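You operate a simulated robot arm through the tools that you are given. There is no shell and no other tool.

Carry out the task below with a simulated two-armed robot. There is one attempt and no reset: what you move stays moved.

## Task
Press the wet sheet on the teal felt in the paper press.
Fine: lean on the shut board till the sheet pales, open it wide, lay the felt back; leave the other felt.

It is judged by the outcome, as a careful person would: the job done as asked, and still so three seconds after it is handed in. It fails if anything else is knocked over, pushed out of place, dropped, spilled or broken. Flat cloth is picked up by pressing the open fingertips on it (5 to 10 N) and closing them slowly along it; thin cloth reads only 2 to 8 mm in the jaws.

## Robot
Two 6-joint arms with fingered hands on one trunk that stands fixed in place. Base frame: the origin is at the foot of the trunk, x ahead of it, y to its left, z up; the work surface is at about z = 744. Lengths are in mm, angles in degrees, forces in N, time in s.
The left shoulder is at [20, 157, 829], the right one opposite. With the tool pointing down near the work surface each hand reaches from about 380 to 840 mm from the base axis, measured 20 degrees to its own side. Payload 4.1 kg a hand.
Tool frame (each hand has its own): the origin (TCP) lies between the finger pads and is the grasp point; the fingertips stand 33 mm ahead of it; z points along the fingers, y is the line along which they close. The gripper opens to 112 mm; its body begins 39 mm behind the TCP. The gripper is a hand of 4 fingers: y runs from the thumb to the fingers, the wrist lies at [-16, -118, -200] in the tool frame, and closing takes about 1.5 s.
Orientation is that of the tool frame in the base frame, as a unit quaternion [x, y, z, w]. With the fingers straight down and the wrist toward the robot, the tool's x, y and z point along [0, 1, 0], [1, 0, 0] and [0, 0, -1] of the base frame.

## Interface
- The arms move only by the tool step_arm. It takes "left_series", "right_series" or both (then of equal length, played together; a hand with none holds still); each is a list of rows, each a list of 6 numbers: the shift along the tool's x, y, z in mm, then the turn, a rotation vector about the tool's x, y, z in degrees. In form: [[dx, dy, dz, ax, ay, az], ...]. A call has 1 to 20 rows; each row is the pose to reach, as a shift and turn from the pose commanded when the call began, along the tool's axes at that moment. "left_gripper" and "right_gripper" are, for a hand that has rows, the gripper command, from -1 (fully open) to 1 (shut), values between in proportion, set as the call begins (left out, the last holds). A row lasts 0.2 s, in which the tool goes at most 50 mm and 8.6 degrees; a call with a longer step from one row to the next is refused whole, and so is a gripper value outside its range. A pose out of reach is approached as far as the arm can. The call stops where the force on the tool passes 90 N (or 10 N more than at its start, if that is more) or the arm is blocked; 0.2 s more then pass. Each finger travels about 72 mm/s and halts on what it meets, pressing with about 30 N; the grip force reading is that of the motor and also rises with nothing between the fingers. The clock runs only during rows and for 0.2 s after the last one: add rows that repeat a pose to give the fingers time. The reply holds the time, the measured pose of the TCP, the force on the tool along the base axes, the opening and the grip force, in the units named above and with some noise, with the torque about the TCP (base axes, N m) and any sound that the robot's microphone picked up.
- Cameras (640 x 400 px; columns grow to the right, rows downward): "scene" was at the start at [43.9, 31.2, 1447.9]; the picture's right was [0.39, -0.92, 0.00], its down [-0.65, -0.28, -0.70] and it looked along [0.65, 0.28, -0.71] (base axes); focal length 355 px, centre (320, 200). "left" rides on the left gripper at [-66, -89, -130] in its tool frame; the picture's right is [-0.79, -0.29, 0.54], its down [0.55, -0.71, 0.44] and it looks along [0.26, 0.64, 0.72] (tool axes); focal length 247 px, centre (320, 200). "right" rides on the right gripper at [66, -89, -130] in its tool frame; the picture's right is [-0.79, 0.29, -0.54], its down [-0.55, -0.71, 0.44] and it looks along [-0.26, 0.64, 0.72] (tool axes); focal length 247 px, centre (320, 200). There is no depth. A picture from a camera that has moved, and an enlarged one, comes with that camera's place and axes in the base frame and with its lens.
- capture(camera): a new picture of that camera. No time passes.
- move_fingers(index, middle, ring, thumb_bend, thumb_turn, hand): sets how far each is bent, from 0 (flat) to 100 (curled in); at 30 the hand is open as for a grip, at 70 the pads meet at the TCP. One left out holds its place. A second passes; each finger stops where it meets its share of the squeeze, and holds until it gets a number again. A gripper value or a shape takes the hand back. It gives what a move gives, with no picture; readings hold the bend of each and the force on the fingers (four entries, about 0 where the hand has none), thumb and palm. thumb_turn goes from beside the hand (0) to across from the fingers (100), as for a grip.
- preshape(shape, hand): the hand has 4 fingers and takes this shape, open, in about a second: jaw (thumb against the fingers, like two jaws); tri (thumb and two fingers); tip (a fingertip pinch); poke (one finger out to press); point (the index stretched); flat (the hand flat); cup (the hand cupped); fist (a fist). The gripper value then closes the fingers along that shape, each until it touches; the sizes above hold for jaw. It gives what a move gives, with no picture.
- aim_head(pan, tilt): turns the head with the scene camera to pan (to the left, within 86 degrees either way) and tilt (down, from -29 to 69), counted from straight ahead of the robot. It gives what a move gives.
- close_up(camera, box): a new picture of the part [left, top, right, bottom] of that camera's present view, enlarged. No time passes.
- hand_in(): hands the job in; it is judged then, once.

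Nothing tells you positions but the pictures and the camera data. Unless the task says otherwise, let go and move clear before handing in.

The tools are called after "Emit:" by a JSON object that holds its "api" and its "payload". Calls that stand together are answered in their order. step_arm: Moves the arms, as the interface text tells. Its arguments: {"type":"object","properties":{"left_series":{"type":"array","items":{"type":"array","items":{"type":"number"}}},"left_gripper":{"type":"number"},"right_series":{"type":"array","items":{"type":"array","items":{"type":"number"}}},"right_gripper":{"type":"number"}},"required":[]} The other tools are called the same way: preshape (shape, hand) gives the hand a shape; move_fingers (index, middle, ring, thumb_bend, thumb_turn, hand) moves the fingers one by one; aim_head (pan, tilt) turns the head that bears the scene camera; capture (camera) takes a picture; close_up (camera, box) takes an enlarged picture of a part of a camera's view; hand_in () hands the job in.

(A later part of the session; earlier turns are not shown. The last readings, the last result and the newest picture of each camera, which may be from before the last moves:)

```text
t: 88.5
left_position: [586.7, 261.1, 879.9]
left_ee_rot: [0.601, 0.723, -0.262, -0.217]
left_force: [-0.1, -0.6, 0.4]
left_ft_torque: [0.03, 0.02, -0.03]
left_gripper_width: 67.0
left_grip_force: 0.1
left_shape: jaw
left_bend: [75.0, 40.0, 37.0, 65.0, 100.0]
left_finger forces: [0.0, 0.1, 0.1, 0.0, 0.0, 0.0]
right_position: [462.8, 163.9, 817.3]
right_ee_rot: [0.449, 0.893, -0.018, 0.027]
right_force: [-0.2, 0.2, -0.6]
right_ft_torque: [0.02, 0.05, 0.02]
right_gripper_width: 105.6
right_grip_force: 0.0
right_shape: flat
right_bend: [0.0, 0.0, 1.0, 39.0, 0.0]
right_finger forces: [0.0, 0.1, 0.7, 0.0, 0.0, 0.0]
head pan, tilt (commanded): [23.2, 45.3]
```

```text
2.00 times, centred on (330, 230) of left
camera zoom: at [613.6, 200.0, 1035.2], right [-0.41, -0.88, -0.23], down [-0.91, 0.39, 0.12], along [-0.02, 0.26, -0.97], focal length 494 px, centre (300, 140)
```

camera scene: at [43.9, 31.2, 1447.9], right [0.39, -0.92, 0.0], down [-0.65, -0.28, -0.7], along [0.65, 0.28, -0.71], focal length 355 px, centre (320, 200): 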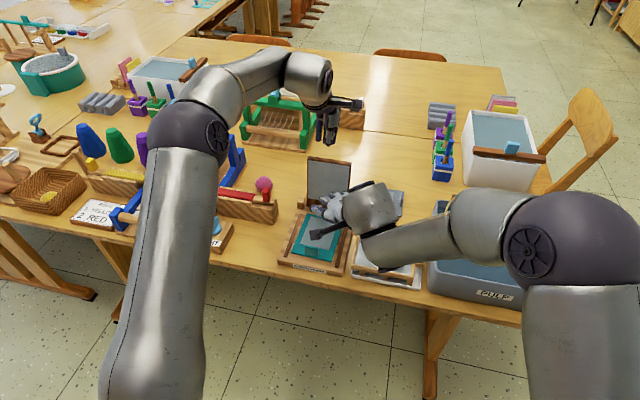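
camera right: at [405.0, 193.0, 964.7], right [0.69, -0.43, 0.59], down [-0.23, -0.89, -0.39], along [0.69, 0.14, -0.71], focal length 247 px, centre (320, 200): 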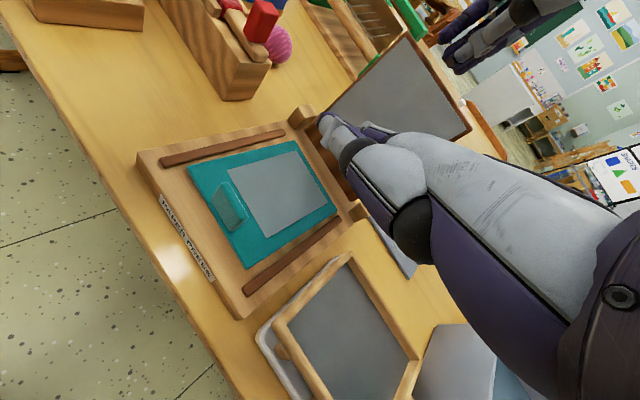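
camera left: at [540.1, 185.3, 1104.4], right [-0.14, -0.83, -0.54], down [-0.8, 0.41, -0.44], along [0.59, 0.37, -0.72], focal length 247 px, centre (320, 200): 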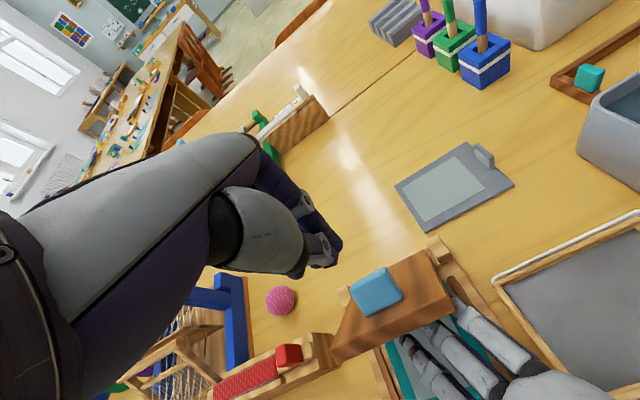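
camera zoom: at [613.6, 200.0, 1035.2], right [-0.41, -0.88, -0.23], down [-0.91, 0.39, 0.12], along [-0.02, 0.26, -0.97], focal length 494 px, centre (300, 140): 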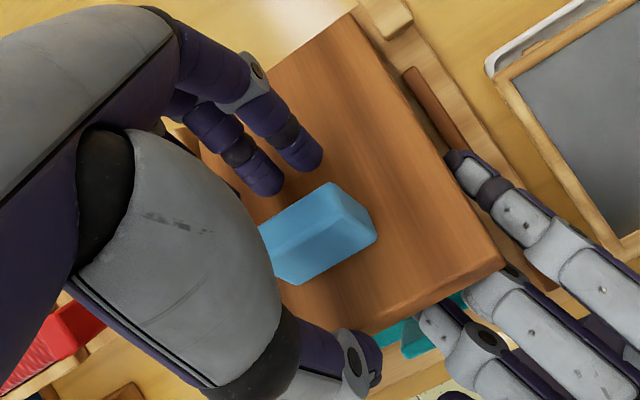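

Emit:
{"api": "step_arm", "payload": {"left_series": [[2, 1, 1.5, 0, 0, 0], [4, 2, 3, 0, 0, 0], [4, 2, 3, 0, 0, 0]]}}

Emit:
{"api": "step_arm", "payload": {"left_series": [[0, 0, 0, 0, 0, 0], [0, 0, 0, 0, 0, 0], [0, 0, 0, 0, 0, 0], [0, 0, 0, 0, 0, 0], [0, 0, 0, 0, 0, 0], [0, 0, 0, 0, 0, 0], [0, 0, 0, 0, 0, 0]], "left_gripper": 1.0}}

Emit:
{"api": "close_up", "payload": {"camera": "left", "box": [220, 130, 440, 330]}}

```text
t: 89.3
left_position: [585.2, 263.7, 875.2]
left_ee_rot: [0.599, 0.725, -0.261, -0.217]
left_force: [0.5, -0.7, 1.1]
left_ft_torque: [-0.03, -0.09, -0.01]
left_gripper_width: 66.9
left_grip_force: 0.1
left_shape: jaw
left_bend: [75.0, 40.0, 37.0, 65.0, 100.0]
left_finger forces: [0.0, 1.9, 0.0, 0.0, 0.0, 0.0]
right_position: [461.8, 163.0, 817.7]
right_ee_rot: [0.449, 0.893, -0.018, 0.026]
right_force: [-1.3, -0.1, -1.5]
right_ft_torque: [-0.02, 0.1, 0.02]
right_gripper_width: 105.7
right_grip_force: 0.1
right_shape: flat
right_bend: [0.0, 0.0, 1.0, 39.0, 0.0]
right_finger forces: [0.0, 0.9, 0.8, 0.0, 0.1, 0.1]
head pan, tilt (commanded): [23.2, 45.3]
```

```text
t: 90.9
left_position: [585.3, 264.5, 874.9]
left_ee_rot: [0.6, 0.724, -0.261, -0.218]
left_force: [8.6, 0.4, 12.1]
left_ft_torque: [0.06, -0.14, 0.17]
left_gripper_width: 13.1
left_grip_force: 30.1
left_shape: jaw
left_bend: [70.0, 57.0, 69.0, 76.0, 100.0]
left_finger forces: [27.3, 0.3, 0.0, 0.1, 28.6, 0.0]
right_position: [460.9, 163.4, 817.3]
right_ee_rot: [0.448, 0.893, -0.018, 0.026]
right_force: [-9.7, -0.2, -5.5]
right_ft_torque: [-0.26, 0.12, 0.35]
right_gripper_width: 105.7
right_grip_force: 0.1
right_shape: flat
right_bend: [0.0, 0.0, 1.0, 39.0, 0.0]
right_finger forces: [0.1, 9.5, 1.7, 0.0, 0.1, 0.0]
head pan, tilt (commanded): [23.2, 45.3]
```

```text
2.00 times, centred on (330, 230) of left
camera zoom: at [612.1, 203.0, 1031.7], right [-0.41, -0.88, -0.23], down [-0.91, 0.39, 0.12], along [-0.01, 0.26, -0.97], focal length 494 px, centre (300, 140)
```

zoom: 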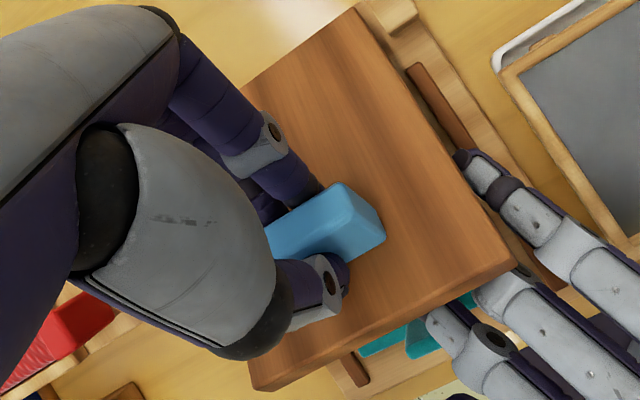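

The handle is gripped firmly again. I'll lift the board 2° with the left hand to unload the right fingers, then slide the right hand out to the right and back.

Emit:
{"api": "step_arm", "payload": {"left_series": [[0, 0.8, -1.9, 1, 0, 0], [0, 1.6, -3.7, 2, 0, 0], [0, 1.6, -3.7, 2, 0, 0]]}}

Emit:
{"api": "step_arm", "payload": {"right_series": [[-8, -6, -1, 0, 0, 0], [-16, -12, -1, 0, 0, 0], [-24, -18, -1, 0, 0, 0], [-32, -26, -1, 0, 0, 0]]}}

Emit:
{"api": "close_up", "payload": {"camera": "left", "box": [220, 130, 500, 400]}}

Emit:
{"api": "close_up", "payload": {"camera": "right", "box": [160, 20, 500, 280]}}

```text
t: 91.7
left_position: [583.7, 262.7, 876.2]
left_ee_rot: [0.595, 0.722, -0.272, -0.226]
left_force: [19.7, 26.8, 5.5]
left_ft_torque: [0.85, -0.81, 0.13]
left_gripper_width: 11.9
left_grip_force: 29.7
left_shape: jaw
left_bend: [70.0, 57.0, 69.0, 76.0, 100.0]
left_finger forces: [56.4, 1.4, 0.0, 0.1, 24.1, 0.0]
left hand out of reach, approached as far as the arm can: row 1, 2, 3
right_position: [461.0, 163.5, 817.7]
right_ee_rot: [0.448, 0.894, -0.019, 0.025]
right_force: [-15.4, -3.1, -5.8]
right_ft_torque: [-0.13, 0.0, 0.33]
right_gripper_width: 105.5
right_grip_force: 0.1
right_shape: flat
right_bend: [0.0, 0.0, 2.0, 39.0, 0.0]
right_finger forces: [0.0, 12.9, 2.9, 0.0, 0.1, 0.0]
head pan, tilt (commanded): [23.2, 45.3]
```

```text
t: 92.7
left_position: [583.0, 259.8, 874.3]
left_ee_rot: [0.595, 0.72, -0.274, -0.231]
left_force: [8.4, 25.3, -7.9]
left_ft_torque: [0.83, -0.77, 0.02]
left_gripper_width: 11.0
left_grip_force: 29.4
left_shape: jaw
left_bend: [70.0, 57.0, 69.0, 75.0, 100.0]
left_finger forces: [44.5, 1.2, 0.0, 0.1, 22.6, 0.0]
right_position: [461.4, 122.2, 822.2]
right_ee_rot: [0.449, 0.893, -0.017, 0.027]
right_force: [-0.5, -1.1, 0.1]
right_ft_torque: [0.01, 0.03, 0.01]
right_gripper_width: 105.5
right_grip_force: 0.0
right_shape: flat
right_bend: [0.0, 0.0, 0.0, 39.0, 0.0]
right_finger forces: [0.0, 0.1, 0.0, 0.0, 0.0, 0.1]
head pan, tilt (commanded): [23.2, 45.3]
```

```text
1.48 times, centred on (360, 265) of left
camera zoom: at [615.3, 200.0, 1029.1], right [-0.42, -0.88, -0.22], down [-0.91, 0.39, 0.15], along [-0.05, 0.26, -0.96], focal length 366 px, centre (261, 104)
```

zoom: 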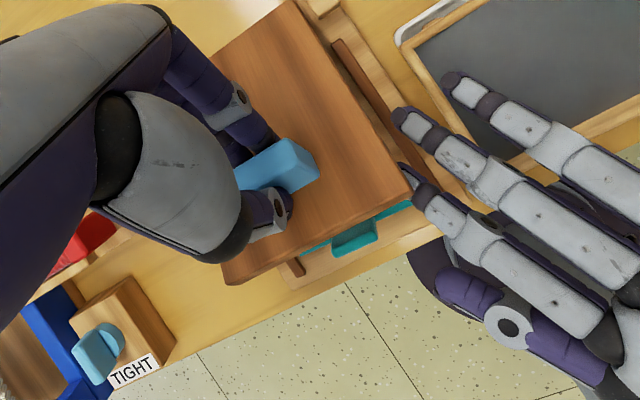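

```text
1.54 times, centred on (330, 150) of right
camera zoom: at [347.1, 130.0, 948.5], right [0.68, -0.43, 0.59], down [-0.23, -0.89, -0.39], along [0.69, 0.14, -0.71], focal length 380 px, centre (305, 277)
```

zoom: 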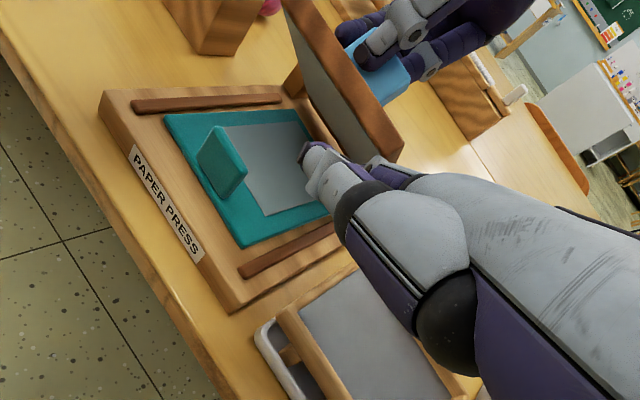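

The right hand is clear. The left arm was at its reach limit and is straining sideways, so I'll relax it to the known good pose at 36°.

Emit:
{"api": "step_arm", "payload": {"left_series": [[2.6, 0, 0.7, -3, 0.5, 0.6], [5.2, -0.1, 1.4, -6, 1.1, 1.3], [5.2, -0.1, 1.4, -6, 1.1, 1.3]]}}

Emit:
{"api": "step_arm", "payload": {"right_series": [[-5, -20, -5, 0, 0, 0], [-15, -45, -20, 0, 0, 0], [-40, -70, -45, 0, 0, 0], [-70, -90, -70, 0, 0, 0], [-100, -110, -90, 0, 0, 0]]}}

Emit:
{"api": "close_up", "payload": {"camera": "left", "box": [220, 130, 500, 400]}}

Emit:
{"api": "close_up", "payload": {"camera": "scene", "box": [260, 140, 420, 290]}}

```text
t: 93.5
left_position: [580.0, 262.1, 874.7]
left_ee_rot: [0.62, 0.721, -0.236, -0.201]
left_force: [-0.5, 5.3, -0.5]
left_ft_torque: [0.29, 0.01, 0.1]
left_gripper_width: 11.5
left_grip_force: 29.9
left_shape: jaw
left_bend: [70.0, 57.0, 69.0, 75.0, 100.0]
left_finger forces: [27.2, 0.5, 0.0, 0.0, 27.4, 0.0]
right_position: [460.9, 120.5, 821.8]
right_ee_rot: [0.449, 0.893, -0.017, 0.026]
right_force: [-0.2, -0.2, 0.3]
right_ft_torque: [0.01, 0.0, -0.01]
right_gripper_width: 105.5
right_grip_force: 0.0
right_shape: flat
right_bend: [0.0, 0.0, 0.0, 39.0, 0.0]
right_finger forces: [0.0, 0.1, 0.0, 0.0, 0.0, 0.0]
head pan, tilt (commanded): [23.2, 45.3]
```

```text
t: 94.7
left_position: [580.5, 262.7, 874.1]
left_ee_rot: [0.619, 0.722, -0.235, -0.2]
left_force: [-1.4, -3.8, 2.0]
left_ft_torque: [0.04, 0.05, 0.16]
left_gripper_width: 11.4
left_grip_force: 30.0
left_shape: jaw
left_bend: [70.0, 57.0, 69.0, 75.0, 100.0]
left_finger forces: [25.4, 0.4, 0.1, 0.0, 29.2, 0.1]
right_position: [429.3, -20.7, 917.9]
right_ee_rot: [0.448, 0.893, -0.018, 0.026]
right_force: [0.4, 0.1, 0.4]
right_ft_torque: [-0.02, 0.0, -0.04]
right_gripper_width: 105.7
right_grip_force: 0.1
right_shape: flat
right_bend: [0.0, 0.0, 0.0, 39.0, 0.0]
right_finger forces: [0.0, 0.1, 0.0, 0.1, 0.0, 0.0]
head pan, tilt (commanded): [23.2, 45.3]
```

```text
1.48 times, centred on (360, 265) of left
camera zoom: at [595.2, 199.3, 1031.6], right [-0.42, -0.87, -0.27], down [-0.91, 0.42, 0.06], along [0.06, 0.27, -0.96], focal length 366 px, centre (261, 104)
```

zoom: 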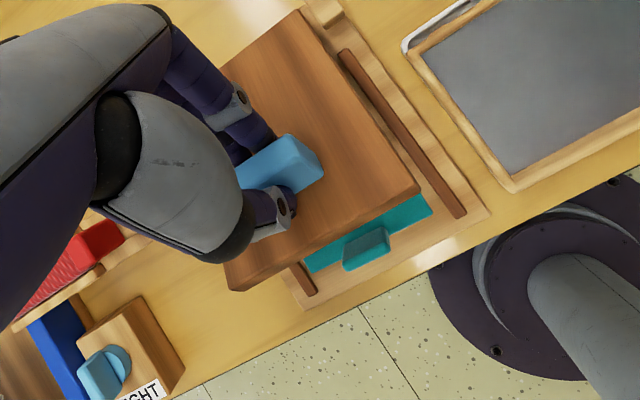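

```text
2.67 times, centred on (340, 215) of scene
camera zoom: at [43.9, 31.3, 1447.9], right [0.39, -0.92, 0.0], down [-0.65, -0.28, -0.7], along [0.65, 0.28, -0.71], focal length 947 px, centre (267, 160)
```

zoom: 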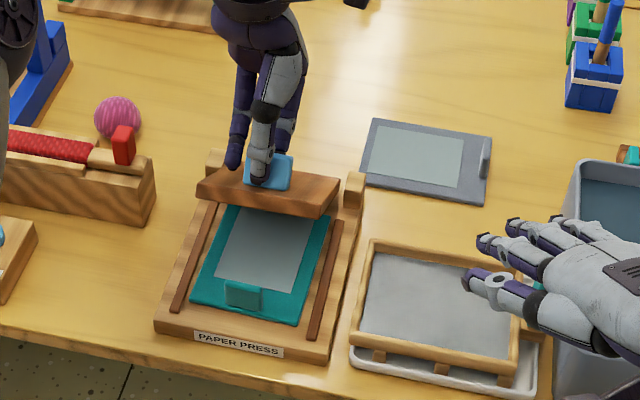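

The board is held by its handle and all is clear beneath. I'll lower it along the hinge arc, most of the way first.

Emit:
{"api": "step_arm", "payload": {"left_series": [[0, -2.4, 6.6, -3.5, 0, 0], [0, -4.5, 13.3, -7, 0, 0], [0, -6, 20.1, -10.5, 0, 0], [0, -7.2, 27, -14, 0, 0], [0, -8, 34, -17.5, 0, 0], [0, -8.3, 41, -21, 0, 0], [0, -8.2, 48, -24.5, 0, 0], [0, -7.7, 55.1, -28, 0, 0], [0, -7.7, 55.1, -28, 0, 0]]}}

Emit:
{"api": "close_up", "payload": {"camera": "scene", "box": [280, 180, 400, 280]}}

Emit:
{"api": "capture", "payload": {"camera": "left"}}

```text
t: 96.7
left_position: [543.5, 256.9, 835.2]
left_ee_rot: [0.65, 0.757, -0.054, -0.044]
left_force: [-8.3, -9.8, 2.1]
left_ft_torque: [-0.19, 0.21, 0.11]
left_gripper_width: 11.5
left_grip_force: 30.0
left_shape: jaw
left_bend: [70.0, 58.0, 69.0, 75.0, 100.0]
left_finger forces: [22.9, 0.0, 0.0, 0.1, 32.2, 0.0]
right_position: [430.0, -19.3, 917.8]
right_ee_rot: [0.449, 0.893, -0.017, 0.027]
right_force: [-0.6, -0.3, 0.7]
right_ft_torque: [0.01, 0.02, 0.01]
right_gripper_width: 105.6
right_grip_force: 0.0
right_shape: flat
right_bend: [0.0, 0.0, 0.0, 39.0, 0.0]
right_finger forces: [0.0, 0.1, 0.0, 0.1, 0.1, 0.0]
head pan, tilt (commanded): [23.2, 45.3]
```

```text
4.00 times, centred on (340, 230) of scene
camera zoom: at [43.6, 30.9, 1447.9], right [0.39, -0.92, 0.0], down [-0.65, -0.28, -0.7], along [0.65, 0.28, -0.71], focal length 1420 px, centre (240, 80)
```

zoom: 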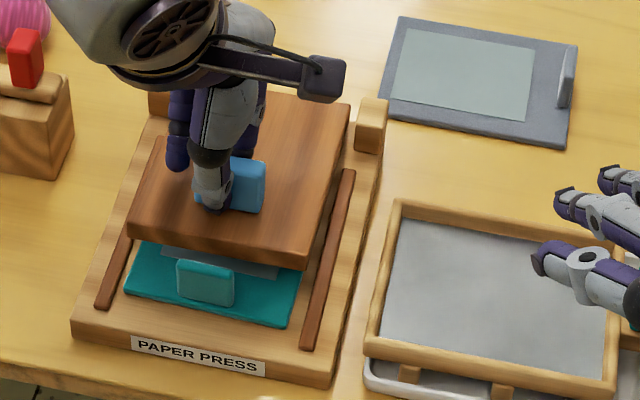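

```text
taken
camera left: at [483.3, 182.5, 975.0], right [-0.23, -0.84, -0.49], down [-0.84, 0.43, -0.34], along [0.49, 0.33, -0.8], focal length 247 px, centre (320, 200)
```

left: 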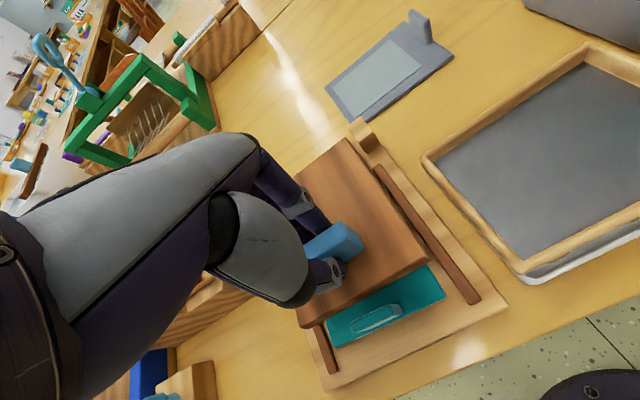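

Emit:
{"api": "step_arm", "payload": {"left_series": [[0, -1.4, 3.8, -2, 0, 0], [0, -2.7, 7.5, -4, 0, 0], [0, -3.3, 9.4, -5, 0, 0], [0, -3.9, 11.3, -6, 0, 0], [0, -3.9, 11.3, -6, 0, 0]]}}

Emit:
{"api": "close_up", "payload": {"camera": "scene", "box": [280, 180, 400, 280]}}

Emit:
{"api": "close_up", "payload": {"camera": "left", "box": [270, 200, 470, 370]}}

```text
t: 97.9
left_position: [536.7, 255.9, 825.1]
left_ee_rot: [0.652, 0.758, -0.013, -0.009]
left_force: [-8.5, -8.8, 1.7]
left_ft_torque: [-0.2, 0.23, 0.09]
left_gripper_width: 11.9
left_grip_force: 29.9
left_shape: jaw
left_bend: [70.0, 58.0, 69.0, 75.0, 100.0]
left_finger forces: [22.7, 0.0, 0.0, 0.0, 32.4, 0.0]
right_position: [429.3, -19.7, 918.2]
right_ee_rot: [0.448, 0.893, -0.017, 0.027]
right_force: [0.4, 0.5, 0.4]
right_ft_torque: [0.0, -0.02, 0.04]
right_gripper_width: 105.6
right_grip_force: 0.0
right_shape: flat
right_bend: [0.0, 0.0, 0.0, 39.0, 0.0]
right_finger forces: [0.0, 0.0, 0.0, 0.0, 0.0, 0.0]
head pan, tilt (commanded): [23.2, 45.3]
```

```text
4.00 times, centred on (340, 230) of scene
camera zoom: at [43.6, 30.9, 1447.9], right [0.39, -0.92, 0.0], down [-0.65, -0.28, -0.7], along [0.65, 0.28, -0.71], focal length 1420 px, centre (240, 80)
```

zoom: 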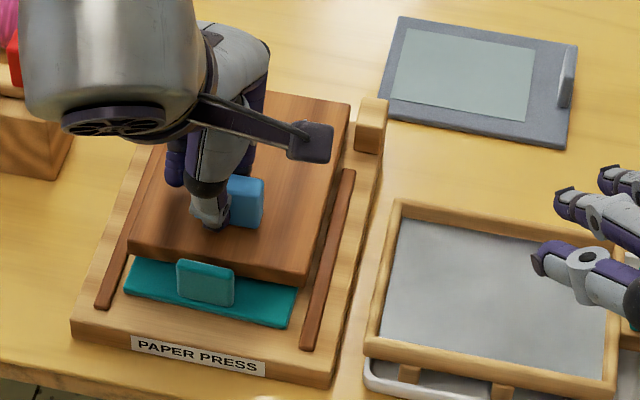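

```text
2.35 times, centred on (370, 285) of left
camera zoom: at [463.6, 179.4, 956.1], right [-0.18, -0.83, -0.53], down [-0.8, 0.44, -0.41], along [0.57, 0.35, -0.74], focal length 581 px, centre (202, 0)
```

zoom: 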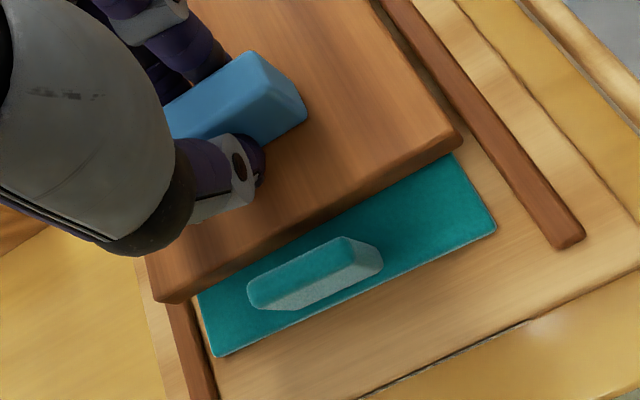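

The board is almost shut, and the tab stands clear in front of its edge. I'll lower the last few millimetres until it bears.

Emit:
{"api": "step_arm", "payload": {"left_series": [[0, -0.4, 1.2, -0.7, 0, 0], [0, -0.8, 2.4, -1.3, 0, 0], [0, -1.3, 3.7, -2, 0, 0], [0, -1.3, 3.7, -2, 0, 0]]}}

```text
t: 98.9
left_position: [536.1, 256.7, 819.5]
left_ee_rot: [0.652, 0.758, -0.001, 0.001]
left_force: [-10.5, -10.3, 1.0]
left_ft_torque: [-0.21, 0.26, 0.06]
left_gripper_width: 11.9
left_grip_force: 29.7
left_shape: jaw
left_bend: [70.0, 58.0, 69.0, 75.0, 100.0]
left_finger forces: [21.7, 0.1, 0.1, 0.0, 33.2, 0.1]
right_position: [429.8, -19.5, 918.6]
right_ee_rot: [0.449, 0.893, -0.017, 0.027]
right_force: [-0.7, 0.2, -0.3]
right_ft_torque: [0.0, -0.01, 0.0]
right_gripper_width: 105.4
right_grip_force: 0.1
right_shape: flat
right_bend: [0.0, 0.0, 0.0, 39.0, 0.0]
right_finger forces: [0.0, 0.0, 0.1, 0.1, 0.0, 0.0]
head pan, tilt (commanded): [23.2, 45.3]
```

Emit:
{"api": "step_arm", "payload": {"left_series": [[0, 0.5, 1, 0, 0, 0], [0, 1, 2, 0, 0, 0], [0, 1, 3, 0, 0, 0], [0, 1, 4, 0, 0, 0]]}}

Emit:
{"api": "close_up", "payload": {"camera": "left", "box": [270, 200, 470, 370]}}

Emit:
{"api": "close_up", "payload": {"camera": "scene", "box": [280, 180, 400, 280]}}

```text
t: 99.9
left_position: [537.8, 257.1, 817.1]
left_ee_rot: [0.651, 0.759, 0.0, 0.002]
left_force: [-14.1, -11.6, 7.1]
left_ft_torque: [-0.27, 0.4, 0.09]
left_gripper_width: 12.4
left_grip_force: 29.8
left_shape: jaw
left_bend: [70.0, 58.0, 69.0, 74.0, 100.0]
left_finger forces: [20.0, 0.0, 0.1, 0.0, 35.8, 0.0]
right_position: [430.3, -18.9, 919.1]
right_ee_rot: [0.449, 0.893, -0.018, 0.027]
right_force: [-0.5, -0.3, 0.2]
right_ft_torque: [0.01, 0.0, 0.0]
right_gripper_width: 105.8
right_grip_force: 0.0
right_shape: flat
right_bend: [0.0, 0.0, 0.0, 39.0, 0.0]
right_finger forces: [0.1, 0.0, 0.0, 0.1, 0.0, 0.0]
head pan, tilt (commanded): [23.2, 45.3]
```

```text
2.35 times, centred on (370, 285) of left
camera zoom: at [459.0, 178.8, 945.9], right [-0.16, -0.83, -0.54], down [-0.78, 0.44, -0.44], along [0.6, 0.35, -0.72], focal length 581 px, centre (202, 0)
```

zoom: 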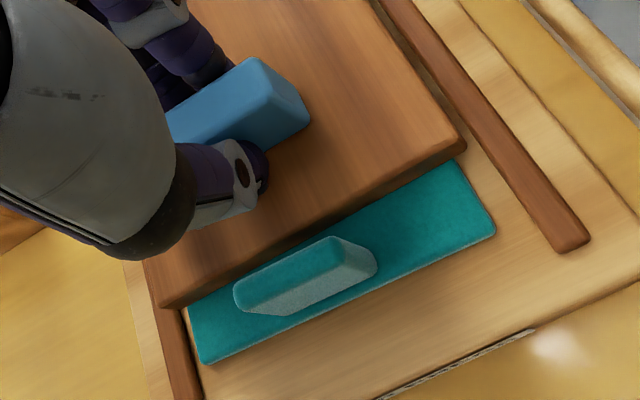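

```text
4.00 times, centred on (340, 230) of scene
camera zoom: at [43.3, 30.8, 1448.0], right [0.39, -0.92, 0.0], down [-0.65, -0.28, -0.7], along [0.65, 0.28, -0.71], focal length 1420 px, centre (240, 80)
```

zoom: 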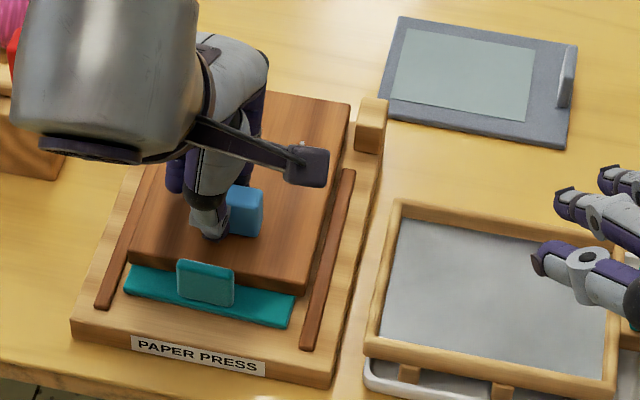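

The board is shut on the felt. Now I'll take out the sideways strain and lean straight down through the handle, watching the force build.

Emit:
{"api": "step_arm", "payload": {"left_series": [[-0.8, -1.4, 0, 0, 0, 0], [-1.6, -2.8, 1, 0, 0, 0], [-1.6, -2.8, 4, 0, 0, 0], [-1.6, -2.8, 7, 0, 0, 0]]}}

```text
t: 100.9
left_position: [537.4, 255.8, 814.6]
left_ee_rot: [0.65, 0.76, 0.004, 0.006]
left_force: [-9.8, -1.7, 63.3]
left_ft_torque: [-0.44, -0.15, 0.23]
left_gripper_width: 13.6
left_grip_force: 29.1
left_shape: jaw
left_bend: [70.0, 58.0, 69.0, 74.0, 100.0]
left_finger forces: [56.0, 0.0, 0.0, 0.0, 38.8, 0.0]
right_position: [428.8, -18.9, 918.6]
right_ee_rot: [0.449, 0.893, -0.016, 0.027]
right_force: [-0.8, -0.1, 0.8]
right_ft_torque: [0.02, -0.03, 0.0]
right_gripper_width: 105.5
right_grip_force: 0.1
right_shape: flat
right_bend: [0.0, 0.0, 0.0, 39.0, 0.0]
right_finger forces: [0.0, 0.0, 0.0, 0.1, 0.0, 0.0]
head pan, tilt (commanded): [23.2, 45.3]
```

I'm pressing with about 63 N. I'll hold this for several seconds.

Emit:
{"api": "step_arm", "payload": {"left_series": [[0, 0, 0, 0, 0, 0], [0, 0, 0, 0, 0, 0], [0, 0, 0, 0, 0, 0], [0, 0, 0, 0, 0, 0], [0, 0, 0, 0, 0, 0], [0, 0, 0, 0, 0, 0], [0, 0, 0, 0, 0, 0], [0, 0, 0, 0, 0, 0], [0, 0, 0, 0, 0, 0], [0, 0, 0, 0, 0, 0], [0, 0, 0, 0, 0, 0], [0, 0, 0, 0, 0, 0], [0, 0, 0, 0, 0, 0], [0, 0, 0, 0, 0, 0], [0, 0, 0, 0, 0, 0], [0, 0, 0, 0, 0, 0], [0, 0, 0, 0, 0, 0], [0, 0, 0, 0, 0, 0], [0, 0, 0, 0, 0, 0], [0, 0, 0, 0, 0, 0]]}}

Emit:
{"api": "close_up", "payload": {"camera": "scene", "box": [280, 180, 400, 280]}}

Emit:
{"api": "close_up", "payload": {"camera": "left", "box": [270, 200, 470, 370]}}

```text
t: 105.1
left_position: [537.2, 255.1, 814.6]
left_ee_rot: [0.65, 0.76, 0.005, 0.006]
left_force: [-5.5, -6.9, 66.3]
left_ft_torque: [-0.59, -0.28, 0.18]
left_gripper_width: 13.5
left_grip_force: 29.7
left_shape: jaw
left_bend: [70.0, 58.0, 69.0, 74.0, 100.0]
left_finger forces: [60.6, 0.0, 0.1, 0.0, 37.4, 0.1]
right_position: [429.2, -19.0, 919.0]
right_ee_rot: [0.449, 0.893, -0.016, 0.026]
right_force: [0.2, 0.2, -0.1]
right_ft_torque: [0.0, 0.03, 0.01]
right_gripper_width: 105.7
right_grip_force: 0.0
right_shape: flat
right_bend: [0.0, 0.0, 0.0, 39.0, 0.0]
right_finger forces: [0.1, 0.0, 0.0, 0.0, 0.0, 0.0]
head pan, tilt (commanded): [23.2, 45.3]
```

```text
4.00 times, centred on (340, 230) of scene
camera zoom: at [42.2, 30.3, 1448.0], right [0.39, -0.92, 0.0], down [-0.65, -0.28, -0.7], along [0.65, 0.28, -0.71], focal length 1420 px, centre (240, 80)
```

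zoom: 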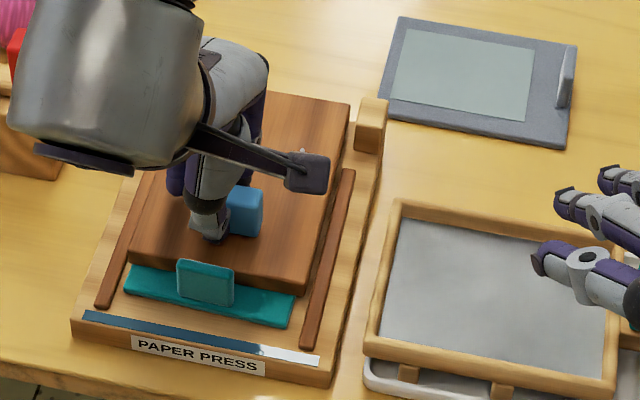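

```text
2.35 times, centred on (370, 285) of left
camera zoom: at [457.2, 177.7, 943.1], right [-0.15, -0.83, -0.54], down [-0.78, 0.44, -0.45], along [0.61, 0.35, -0.71], focal length 581 px, centre (202, 0)
```

zoom: 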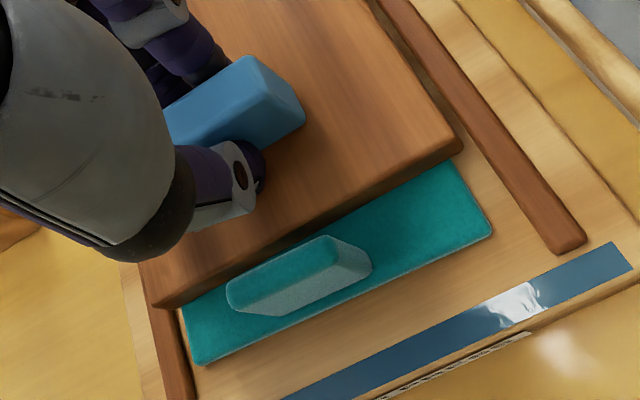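

Water is being squeezed out along the front of the bed, so the pressing works. I'll keep leaning for a few seconds more.

Emit:
{"api": "step_arm", "payload": {"left_series": [[0, 0, 0, 0, 0, 0], [0, 0, 0, 0, 0, 0], [0, 0, 0, 0, 0, 0], [0, 0, 0, 0, 0, 0], [0, 0, 0, 0, 0, 0], [0, 0, 0, 0, 0, 0], [0, 0, 0, 0, 0, 0], [0, 0, 0, 0, 0, 0], [0, 0, 0, 0, 0, 0], [0, 0, 0, 0, 0, 0], [0, 0, 0, 0, 0, 0], [0, 0, 0, 0, 0, 0], [0, 0, 0, 0, 0, 0], [0, 0, 0, 0, 0, 0], [0, 0, 0, 0, 0, 0], [0, 0, 0, 0, 0, 0], [0, 0, 0, 0, 0, 0], [0, 0, 0, 0, 0, 0], [0, 0, 0, 0, 0, 0], [0, 0, 0, 0, 0, 0]]}}

Emit:
{"api": "close_up", "payload": {"camera": "scene", "box": [280, 180, 400, 280]}}

```text
t: 109.3
left_position: [536.0, 256.7, 815.1]
left_ee_rot: [0.65, 0.76, 0.004, 0.006]
left_force: [-5.5, -6.5, 65.8]
left_ft_torque: [-0.54, -0.31, 0.19]
left_gripper_width: 13.8
left_grip_force: 29.9
left_shape: jaw
left_bend: [70.0, 58.0, 69.0, 74.0, 100.0]
left_finger forces: [60.6, 0.1, 0.0, 0.1, 37.4, 0.1]
right_position: [428.3, -19.9, 919.4]
right_ee_rot: [0.449, 0.893, -0.018, 0.026]
right_force: [0.0, -0.2, 0.0]
right_ft_torque: [0.03, -0.03, -0.02]
right_gripper_width: 105.8
right_grip_force: 0.1
right_shape: flat
right_bend: [0.0, 0.0, 0.0, 39.0, 0.0]
right_finger forces: [0.1, 0.0, 0.0, 0.1, 0.0, 0.0]
head pan, tilt (commanded): [23.2, 45.3]
```

```text
4.00 times, centred on (340, 230) of scene
camera zoom: at [42.2, 30.3, 1448.0], right [0.39, -0.92, 0.0], down [-0.65, -0.28, -0.7], along [0.65, 0.28, -0.71], focal length 1420 px, centre (240, 80)
```

zoom: 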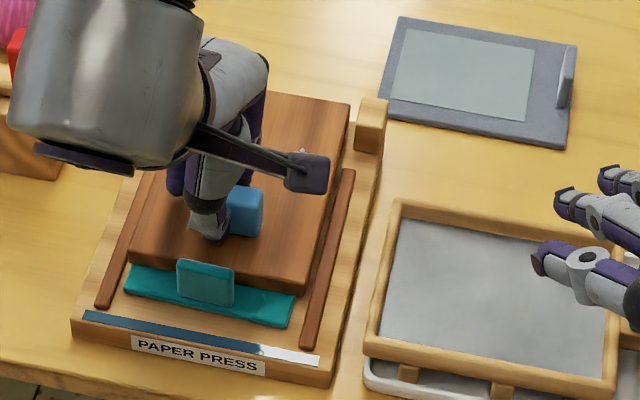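

The squeezed-out water has stopped changing after about eight seconds at 65 N. I'll ease off the pressure, keeping hold of the handle.

Emit:
{"api": "step_arm", "payload": {"left_series": [[0, 0, -3, 0, 0, 0], [0, 0, -6, 0, 0, 0], [0, 0, -8, 0, 0, 0], [0, 0, -8, 0, 0, 0]]}}

```text
t: 110.3
left_position: [533.5, 255.0, 816.9]
left_ee_rot: [0.651, 0.759, -0.001, 0.0]
left_force: [5.7, -0.4, 10.5]
left_ft_torque: [-0.04, -0.33, 0.23]
left_gripper_width: 12.1
left_grip_force: 30.1
left_shape: jaw
left_bend: [70.0, 58.0, 69.0, 75.0, 100.0]
left_finger forces: [32.5, 0.4, 0.1, 0.0, 26.2, 0.1]
right_position: [429.0, -18.3, 918.7]
right_ee_rot: [0.449, 0.893, -0.018, 0.027]
right_force: [-0.2, 0.0, 0.2]
right_ft_torque: [0.01, -0.02, 0.02]
right_gripper_width: 105.4
right_grip_force: 0.0
right_shape: flat
right_bend: [0.0, 0.0, 0.0, 39.0, 0.0]
right_finger forces: [0.0, 0.0, 0.0, 0.0, 0.1, 0.0]
head pan, tilt (commanded): [23.2, 45.3]
```

Emit:
{"api": "step_arm", "payload": {"left_series": [[0, 3.3, -7.3, 4, 0, 0], [0, 7, -14.4, 8, 0, 0], [0, 10.7, -20.4, 11.5, 0, 0], [0, 14.8, -26.1, 15, 0, 0], [0, 19.2, -31.6, 18.5, 0, 0], [0, 23.9, -36.8, 22, 0, 0], [0, 28.9, -41.7, 25.5, 0, 0], [0, 34.2, -46.3, 29, 0, 0], [0, 39.8, -50.5, 32.5, 0, 0], [0, 45.6, -54.4, 36, 0, 0], [0, 45.6, -54.4, 36, 0, 0]]}}

Emit:
{"api": "close_up", "payload": {"camera": "scene", "box": [260, 140, 420, 290]}}

Emit:
{"api": "close_up", "payload": {"camera": "left", "box": [220, 130, 500, 400]}}

```text
t: 112.7
left_position: [579.4, 261.9, 872.2]
left_ee_rot: [0.62, 0.721, -0.234, -0.202]
left_force: [-3.4, 2.8, 3.2]
left_ft_torque: [0.15, 0.04, 0.09]
left_gripper_width: 11.3
left_grip_force: 30.1
left_shape: jaw
left_bend: [70.0, 58.0, 69.0, 74.0, 100.0]
left_finger forces: [25.7, 0.0, 0.0, 0.1, 29.7, 0.1]
left hand out of reach, approached as far as the arm can: row 1
right_position: [429.6, -18.5, 917.9]
right_ee_rot: [0.448, 0.893, -0.017, 0.026]
right_force: [0.0, -0.5, -0.1]
right_ft_torque: [-0.02, -0.05, 0.01]
right_gripper_width: 105.6
right_grip_force: 0.1
right_shape: flat
right_bend: [0.0, 0.0, 0.0, 39.0, 0.0]
right_finger forces: [0.0, 0.1, 0.0, 0.0, 0.1, 0.1]
head pan, tilt (commanded): [23.2, 45.3]
```

```text
2.67 times, centred on (340, 215) of scene
camera zoom: at [43.7, 31.2, 1447.9], right [0.39, -0.92, 0.0], down [-0.65, -0.28, -0.7], along [0.65, 0.28, -0.71], focal length 947 px, centre (267, 160)
```

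zoom: 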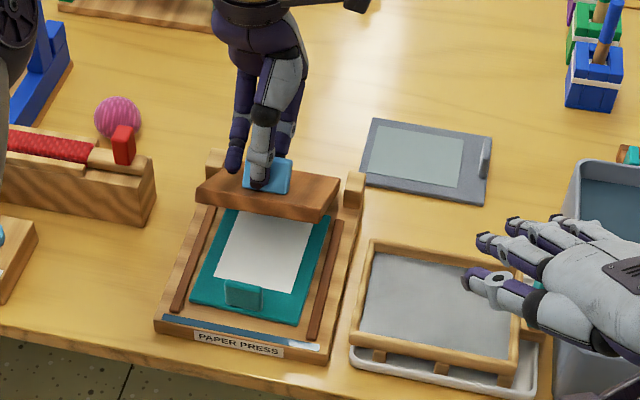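

```text
1.48 times, centred on (360, 265) of left
camera zoom: at [594.2, 198.8, 1028.4], right [-0.42, -0.87, -0.27], down [-0.9, 0.42, 0.06], along [0.06, 0.27, -0.96], focal length 366 px, centre (261, 104)
```

zoom: 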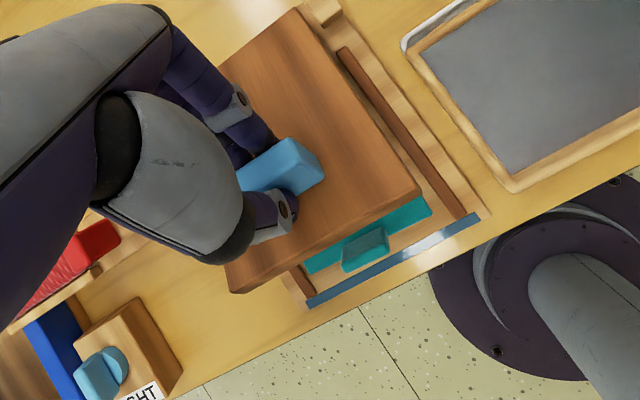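

The sheet has turned white, so it is pressed. Next I open the board: the right thumb goes out of the way behind the palm so it can't touch the felt's tab.

Emit:
{"api": "move_fingers", "payload": {"hand": "right", "index": 0, "middle": 0, "ring": 0, "thumb_bend": 20, "thumb_turn": 100}}

Emit:
{"api": "capture", "payload": {"camera": "right"}}

Emit:
{"api": "close_up", "payload": {"camera": "scene", "box": [360, 180, 560, 340]}}

```text
t: 113.7
left_position: [578.8, 263.0, 872.1]
left_ee_rot: [0.62, 0.721, -0.234, -0.2]
left_force: [-3.4, 3.7, 2.9]
left_ft_torque: [0.2, 0.03, 0.12]
left_gripper_width: 11.6
left_grip_force: 30.2
left_shape: jaw
left_bend: [70.0, 58.0, 69.0, 74.0, 100.0]
left_finger forces: [26.1, 0.1, 0.0, 0.0, 29.5, 0.1]
right_position: [430.2, -18.9, 918.3]
right_ee_rot: [0.449, 0.893, -0.017, 0.026]
right_force: [0.8, -1.2, -0.2]
right_ft_torque: [-0.02, -0.02, 0.01]
right_gripper_width: 167.3
right_grip_force: 0.0
right_shape: fingers
right_bend: [0.0, 0.0, 0.0, 20.0, 97.0]
right_finger forces: [0.0, 0.0, 0.0, 0.1, 0.0, 0.0]
head pan, tilt (commanded): [23.2, 45.3]
```

```text
taken
camera right: at [315.1, -11.2, 1044.4], right [0.69, -0.43, 0.59], down [-0.23, -0.89, -0.39], along [0.69, 0.14, -0.71], focal length 247 px, centre (320, 200)
```

right: 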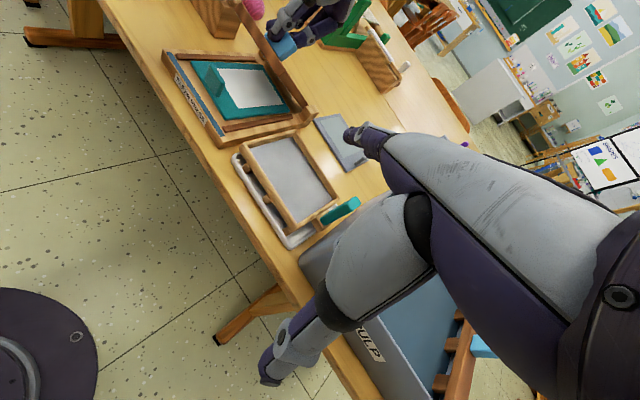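

```text
2.50 times, centred on (460, 260) of scene
camera zoom: at [43.7, 31.3, 1447.9], right [0.39, -0.92, 0.0], down [-0.65, -0.28, -0.7], along [0.65, 0.28, -0.71], focal length 888 px, centre (-30, 50)
```

zoom: 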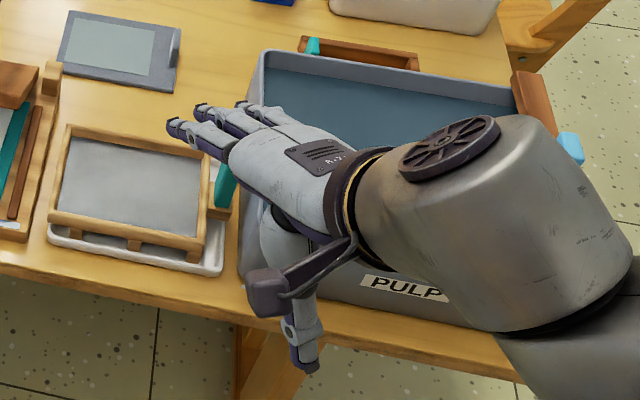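

Emit:
{"api": "step_arm", "payload": {"right_series": [[15.4, 14, 13, 0, 0, 0], [30.8, 28, 25.9, 0, 0, 0], [45.5, 41.5, 40, 0, 0, 0], [60.1, 54.9, 53.9, 0, 0, 0], [82.9, 80.6, 82.3, 0, 0, 0], [99.9, 101.3, 101.2, 0, 0, 0], [103.2, 107.3, 104.9, 0, 0, 0], [103.2, 107.3, 104.9, 0, 0, 0]]}}

Emit:
{"api": "close_up", "payload": {"camera": "left", "box": [220, 130, 500, 400]}}

Emit:
{"api": "close_up", "payload": {"camera": "right", "box": [160, 20, 500, 280]}}

Emit:
{"api": "close_up", "payload": {"camera": "scene", "box": [260, 140, 420, 290]}}

```text
t: 115.5
left_position: [579.5, 262.1, 872.0]
left_ee_rot: [0.62, 0.722, -0.234, -0.2]
left_force: [-3.4, 3.7, 2.4]
left_ft_torque: [0.23, 0.0, 0.1]
left_gripper_width: 11.9
left_grip_force: 30.0
left_shape: jaw
left_bend: [70.0, 58.0, 69.0, 74.0, 100.0]
left_finger forces: [26.3, 0.0, 0.1, 0.1, 29.6, 0.1]
right_position: [456.1, 122.0, 806.3]
right_ee_rot: [0.449, 0.893, -0.018, 0.027]
right_force: [0.1, 0.0, -0.6]
right_ft_torque: [0.02, -0.01, 0.02]
right_gripper_width: 167.6
right_grip_force: 0.1
right_shape: fingers
right_bend: [0.0, 0.0, 0.0, 20.0, 97.0]
right_finger forces: [0.0, 0.0, 0.0, 0.1, 0.0, 0.0]
head pan, tilt (commanded): [23.2, 45.3]
```

```text
1.48 times, centred on (360, 265) of left
camera zoom: at [594.1, 198.6, 1028.5], right [-0.42, -0.87, -0.27], down [-0.9, 0.42, 0.06], along [0.06, 0.27, -0.96], focal length 366 px, centre (261, 104)
```

zoom: 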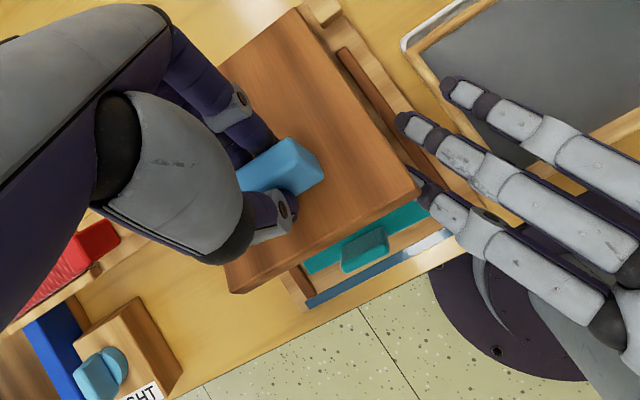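

```text
1.54 times, centred on (330, 150) of right
camera zoom: at [342.6, 130.4, 932.0], right [0.69, -0.43, 0.59], down [-0.23, -0.89, -0.39], along [0.69, 0.14, -0.71], focal length 380 px, centre (305, 277)
```

zoom: 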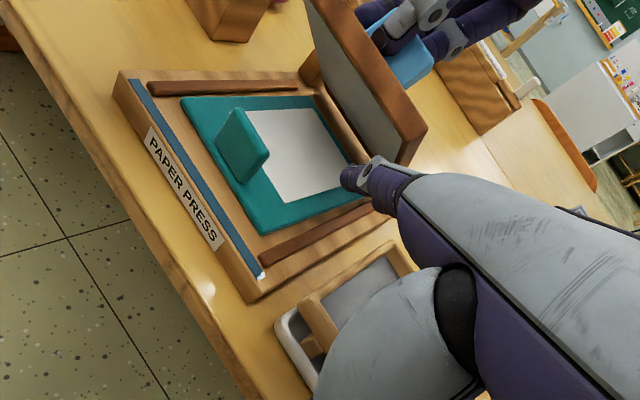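

```text
2.67 times, centred on (340, 215) of scene
camera zoom: at [43.7, 31.3, 1447.9], right [0.39, -0.92, 0.0], down [-0.65, -0.28, -0.7], along [0.65, 0.28, -0.71], focal length 947 px, centre (267, 160)
```

zoom: 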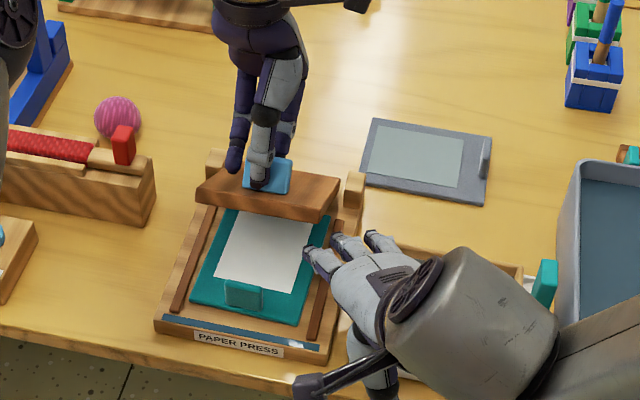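

The fingers are beside the raised board's right edge. I'll slide them left under it.

Emit:
{"api": "step_arm", "payload": {"right_series": [[7, 6.5, -0.5, 0, 0, 0], [14, 13, -1, 0, 0, 0], [21, 19.5, -1.5, 0, 0, 0], [28, 25.9, -2, 0, 0, 0]]}}

Emit:
{"api": "close_up", "payload": {"camera": "left", "box": [220, 130, 500, 400]}}

Emit:
{"api": "close_up", "payload": {"camera": "right", "box": [160, 20, 500, 280]}}

```text
t: 116.5
left_position: [579.7, 262.4, 871.6]
left_ee_rot: [0.621, 0.721, -0.233, -0.2]
left_force: [-1.0, 5.1, 6.8]
left_ft_torque: [0.22, 0.04, 0.08]
left_gripper_width: 11.8
left_grip_force: 29.6
left_shape: jaw
left_bend: [70.0, 58.0, 69.0, 74.0, 100.0]
left_finger forces: [26.9, 0.0, 0.1, 0.0, 29.8, 0.0]
right_position: [460.4, 159.7, 805.4]
right_ee_rot: [0.449, 0.893, -0.019, 0.026]
right_force: [-2.3, -2.1, -3.2]
right_ft_torque: [-0.03, 0.1, -0.03]
right_gripper_width: 167.5
right_grip_force: 1.9
right_shape: fingers
right_bend: [0.0, 0.0, 0.0, 20.0, 97.0]
right_finger forces: [0.0, 3.9, 0.1, 0.2, 0.1, 0.0]
head pan, tilt (commanded): [23.2, 45.3]
```

```text
1.48 times, centred on (360, 265) of left
camera zoom: at [594.3, 198.6, 1029.0], right [-0.42, -0.87, -0.27], down [-0.91, 0.42, 0.06], along [0.06, 0.27, -0.96], focal length 366 px, centre (261, 104)
```

zoom: 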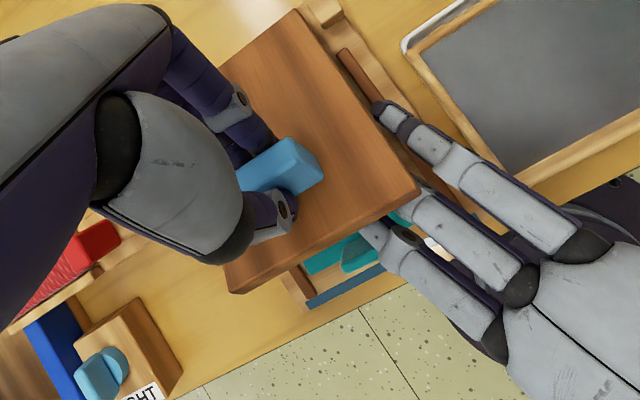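

```text
1.54 times, centred on (330, 150) of right
camera zoom: at [346.7, 167.7, 932.3], right [0.69, -0.43, 0.58], down [-0.23, -0.89, -0.39], along [0.69, 0.14, -0.71], focal length 380 px, centre (305, 277)
```

zoom: 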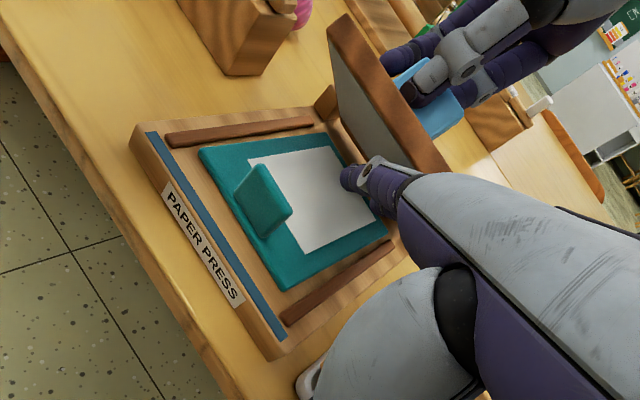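

Emit:
{"api": "step_arm", "payload": {"right_series": [[0.2, 0, 4, 0, 0, 0], [5.8, 4.2, 3.6, 0, 0, 0], [11.5, 8.3, 3.2, 0, 0, 0], [8, 13, 1, 0, 0, 0], [8.2, 13, -3, 0, 0, 0]]}}

Emit:
{"api": "close_up", "payload": {"camera": "left", "box": [220, 130, 500, 400]}}

```text
t: 117.7
left_position: [581.6, 261.6, 874.6]
left_ee_rot: [0.62, 0.723, -0.233, -0.198]
left_force: [10.4, 7.9, 21.1]
left_ft_torque: [0.23, 0.16, 0.15]
left_gripper_width: 12.2
left_grip_force: 30.0
left_shape: jaw
left_bend: [70.0, 58.0, 69.0, 75.0, 100.0]
left_finger forces: [29.4, 0.0, 0.1, 0.0, 33.8, 0.0]
right_position: [465.3, 173.8, 806.3]
right_ee_rot: [0.45, 0.893, -0.02, 0.024]
right_force: [-3.4, -9.4, -19.4]
right_ft_torque: [-0.24, 1.29, -0.67]
right_gripper_width: 167.4
right_grip_force: 11.4
right_shape: fingers
right_bend: [0.0, 0.0, 1.0, 20.0, 97.0]
right_finger forces: [0.1, 9.4, 13.1, 0.1, 0.1, 0.1]
head pan, tilt (commanded): [23.2, 45.3]
```

```text
1.48 times, centred on (360, 265) of left
camera zoom: at [594.9, 198.6, 1030.4], right [-0.42, -0.87, -0.27], down [-0.91, 0.42, 0.06], along [0.06, 0.27, -0.96], focal length 366 px, centre (261, 104)
```

zoom: 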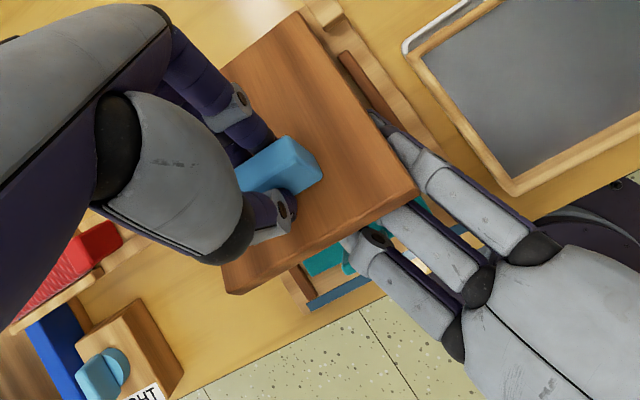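

The right fingers carry the board. The left hand lets go and withdraws as before.

Emit:
{"api": "step_arm", "payload": {"left_series": [[0, 0, 0, 0, 0, 0], [0, 0, 0, 0, 0, 0], [0, 0, 0, 0, 0, 0], [0, 0, 0, 0, 0, 0], [0, 0, 0, 0, 0, 0]], "left_gripper": -0.2}}

Emit:
{"api": "step_arm", "payload": {"left_series": [[0, 0, -20, 0, 0, 0], [0, 0, -40, 0, 0, 0], [10, -5, -55, 0, 0, 0], [45, -15, -65, 0, 0, 0], [85, -30, -70, 0, 0, 0], [125, -45, -70, 0, 0, 0]]}}

Emit:
{"api": "capture", "payload": {"camera": "left"}}

Emit:
{"api": "close_up", "payload": {"camera": "right", "box": [160, 20, 500, 280]}}

```text
t: 118.9
left_position: [579.4, 261.5, 871.1]
left_ee_rot: [0.62, 0.721, -0.234, -0.201]
left_force: [18.2, 2.5, 11.2]
left_ft_torque: [-0.09, 0.22, 0.06]
left_gripper_width: 57.7
left_grip_force: 0.0
left_shape: jaw
left_bend: [75.0, 40.0, 37.0, 76.0, 100.0]
left_finger forces: [0.0, 0.0, 0.0, 0.0, 20.8, 0.1]
right_position: [465.3, 174.4, 808.4]
right_ee_rot: [0.449, 0.893, -0.019, 0.026]
right_force: [-3.3, -13.0, -22.3]
right_ft_torque: [-0.12, 1.45, -0.93]
right_gripper_width: 167.5
right_grip_force: 13.5
right_shape: fingers
right_bend: [0.0, 0.0, 1.0, 20.0, 97.0]
right_finger forces: [0.1, 11.4, 15.8, 0.1, 0.0, 0.0]
head pan, tilt (commanded): [23.2, 45.3]
```

```text
t: 120.3
left_position: [530.5, 306.6, 932.7]
left_ee_rot: [0.602, 0.739, -0.225, -0.202]
left_force: [0.0, -0.2, 0.2]
left_ft_torque: [0.02, 0.04, 0.03]
left_gripper_width: 67.0
left_grip_force: 0.0
left_shape: jaw
left_bend: [75.0, 40.0, 37.0, 66.0, 100.0]
left_finger forces: [0.0, 0.0, 0.0, 0.0, 0.0, 0.1]
left hand out of reach, approached as far as the arm can: row 1, 2, 3, 4, 5, 6
right_position: [465.9, 175.4, 809.9]
right_ee_rot: [0.449, 0.893, -0.017, 0.026]
right_force: [-0.3, -0.7, 0.2]
right_ft_torque: [0.01, 0.03, -0.01]
right_gripper_width: 167.4
right_grip_force: 0.4
right_shape: fingers
right_bend: [0.0, 0.0, 0.0, 20.0, 97.0]
right_finger forces: [0.1, 0.1, 0.7, 0.0, 0.1, 0.0]
head pan, tilt (commanded): [23.2, 45.3]
```

```text
taken
camera left: at [547.1, 238.6, 1087.1], right [-0.38, -0.87, -0.3], down [-0.92, 0.38, 0.07], along [0.05, 0.3, -0.95], focal length 247 px, centre (320, 200)
```

left: 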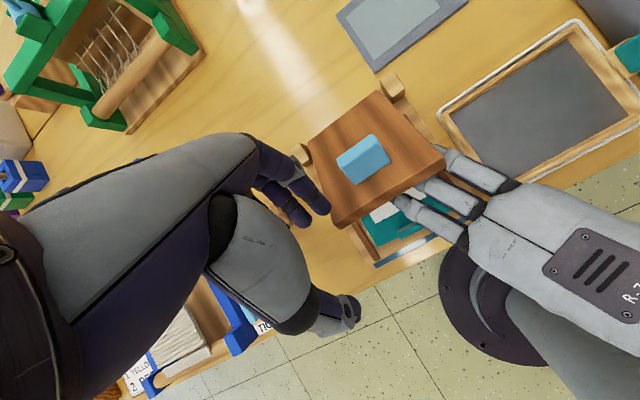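

```text
1.54 times, centred on (330, 150) of right
camera zoom: at [352.3, 182.8, 935.9], right [0.68, -0.43, 0.59], down [-0.23, -0.89, -0.4], along [0.69, 0.14, -0.71], focal length 380 px, centre (305, 277)
```

zoom: 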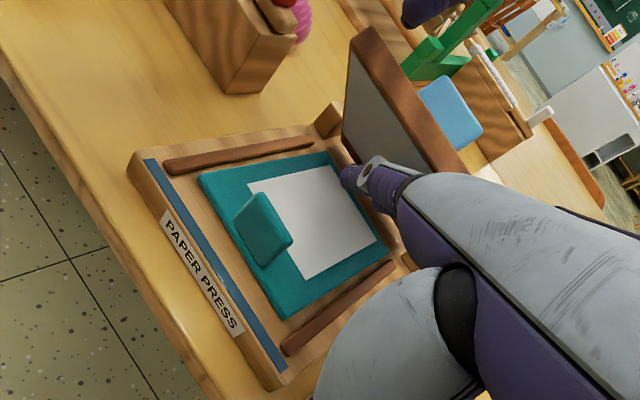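

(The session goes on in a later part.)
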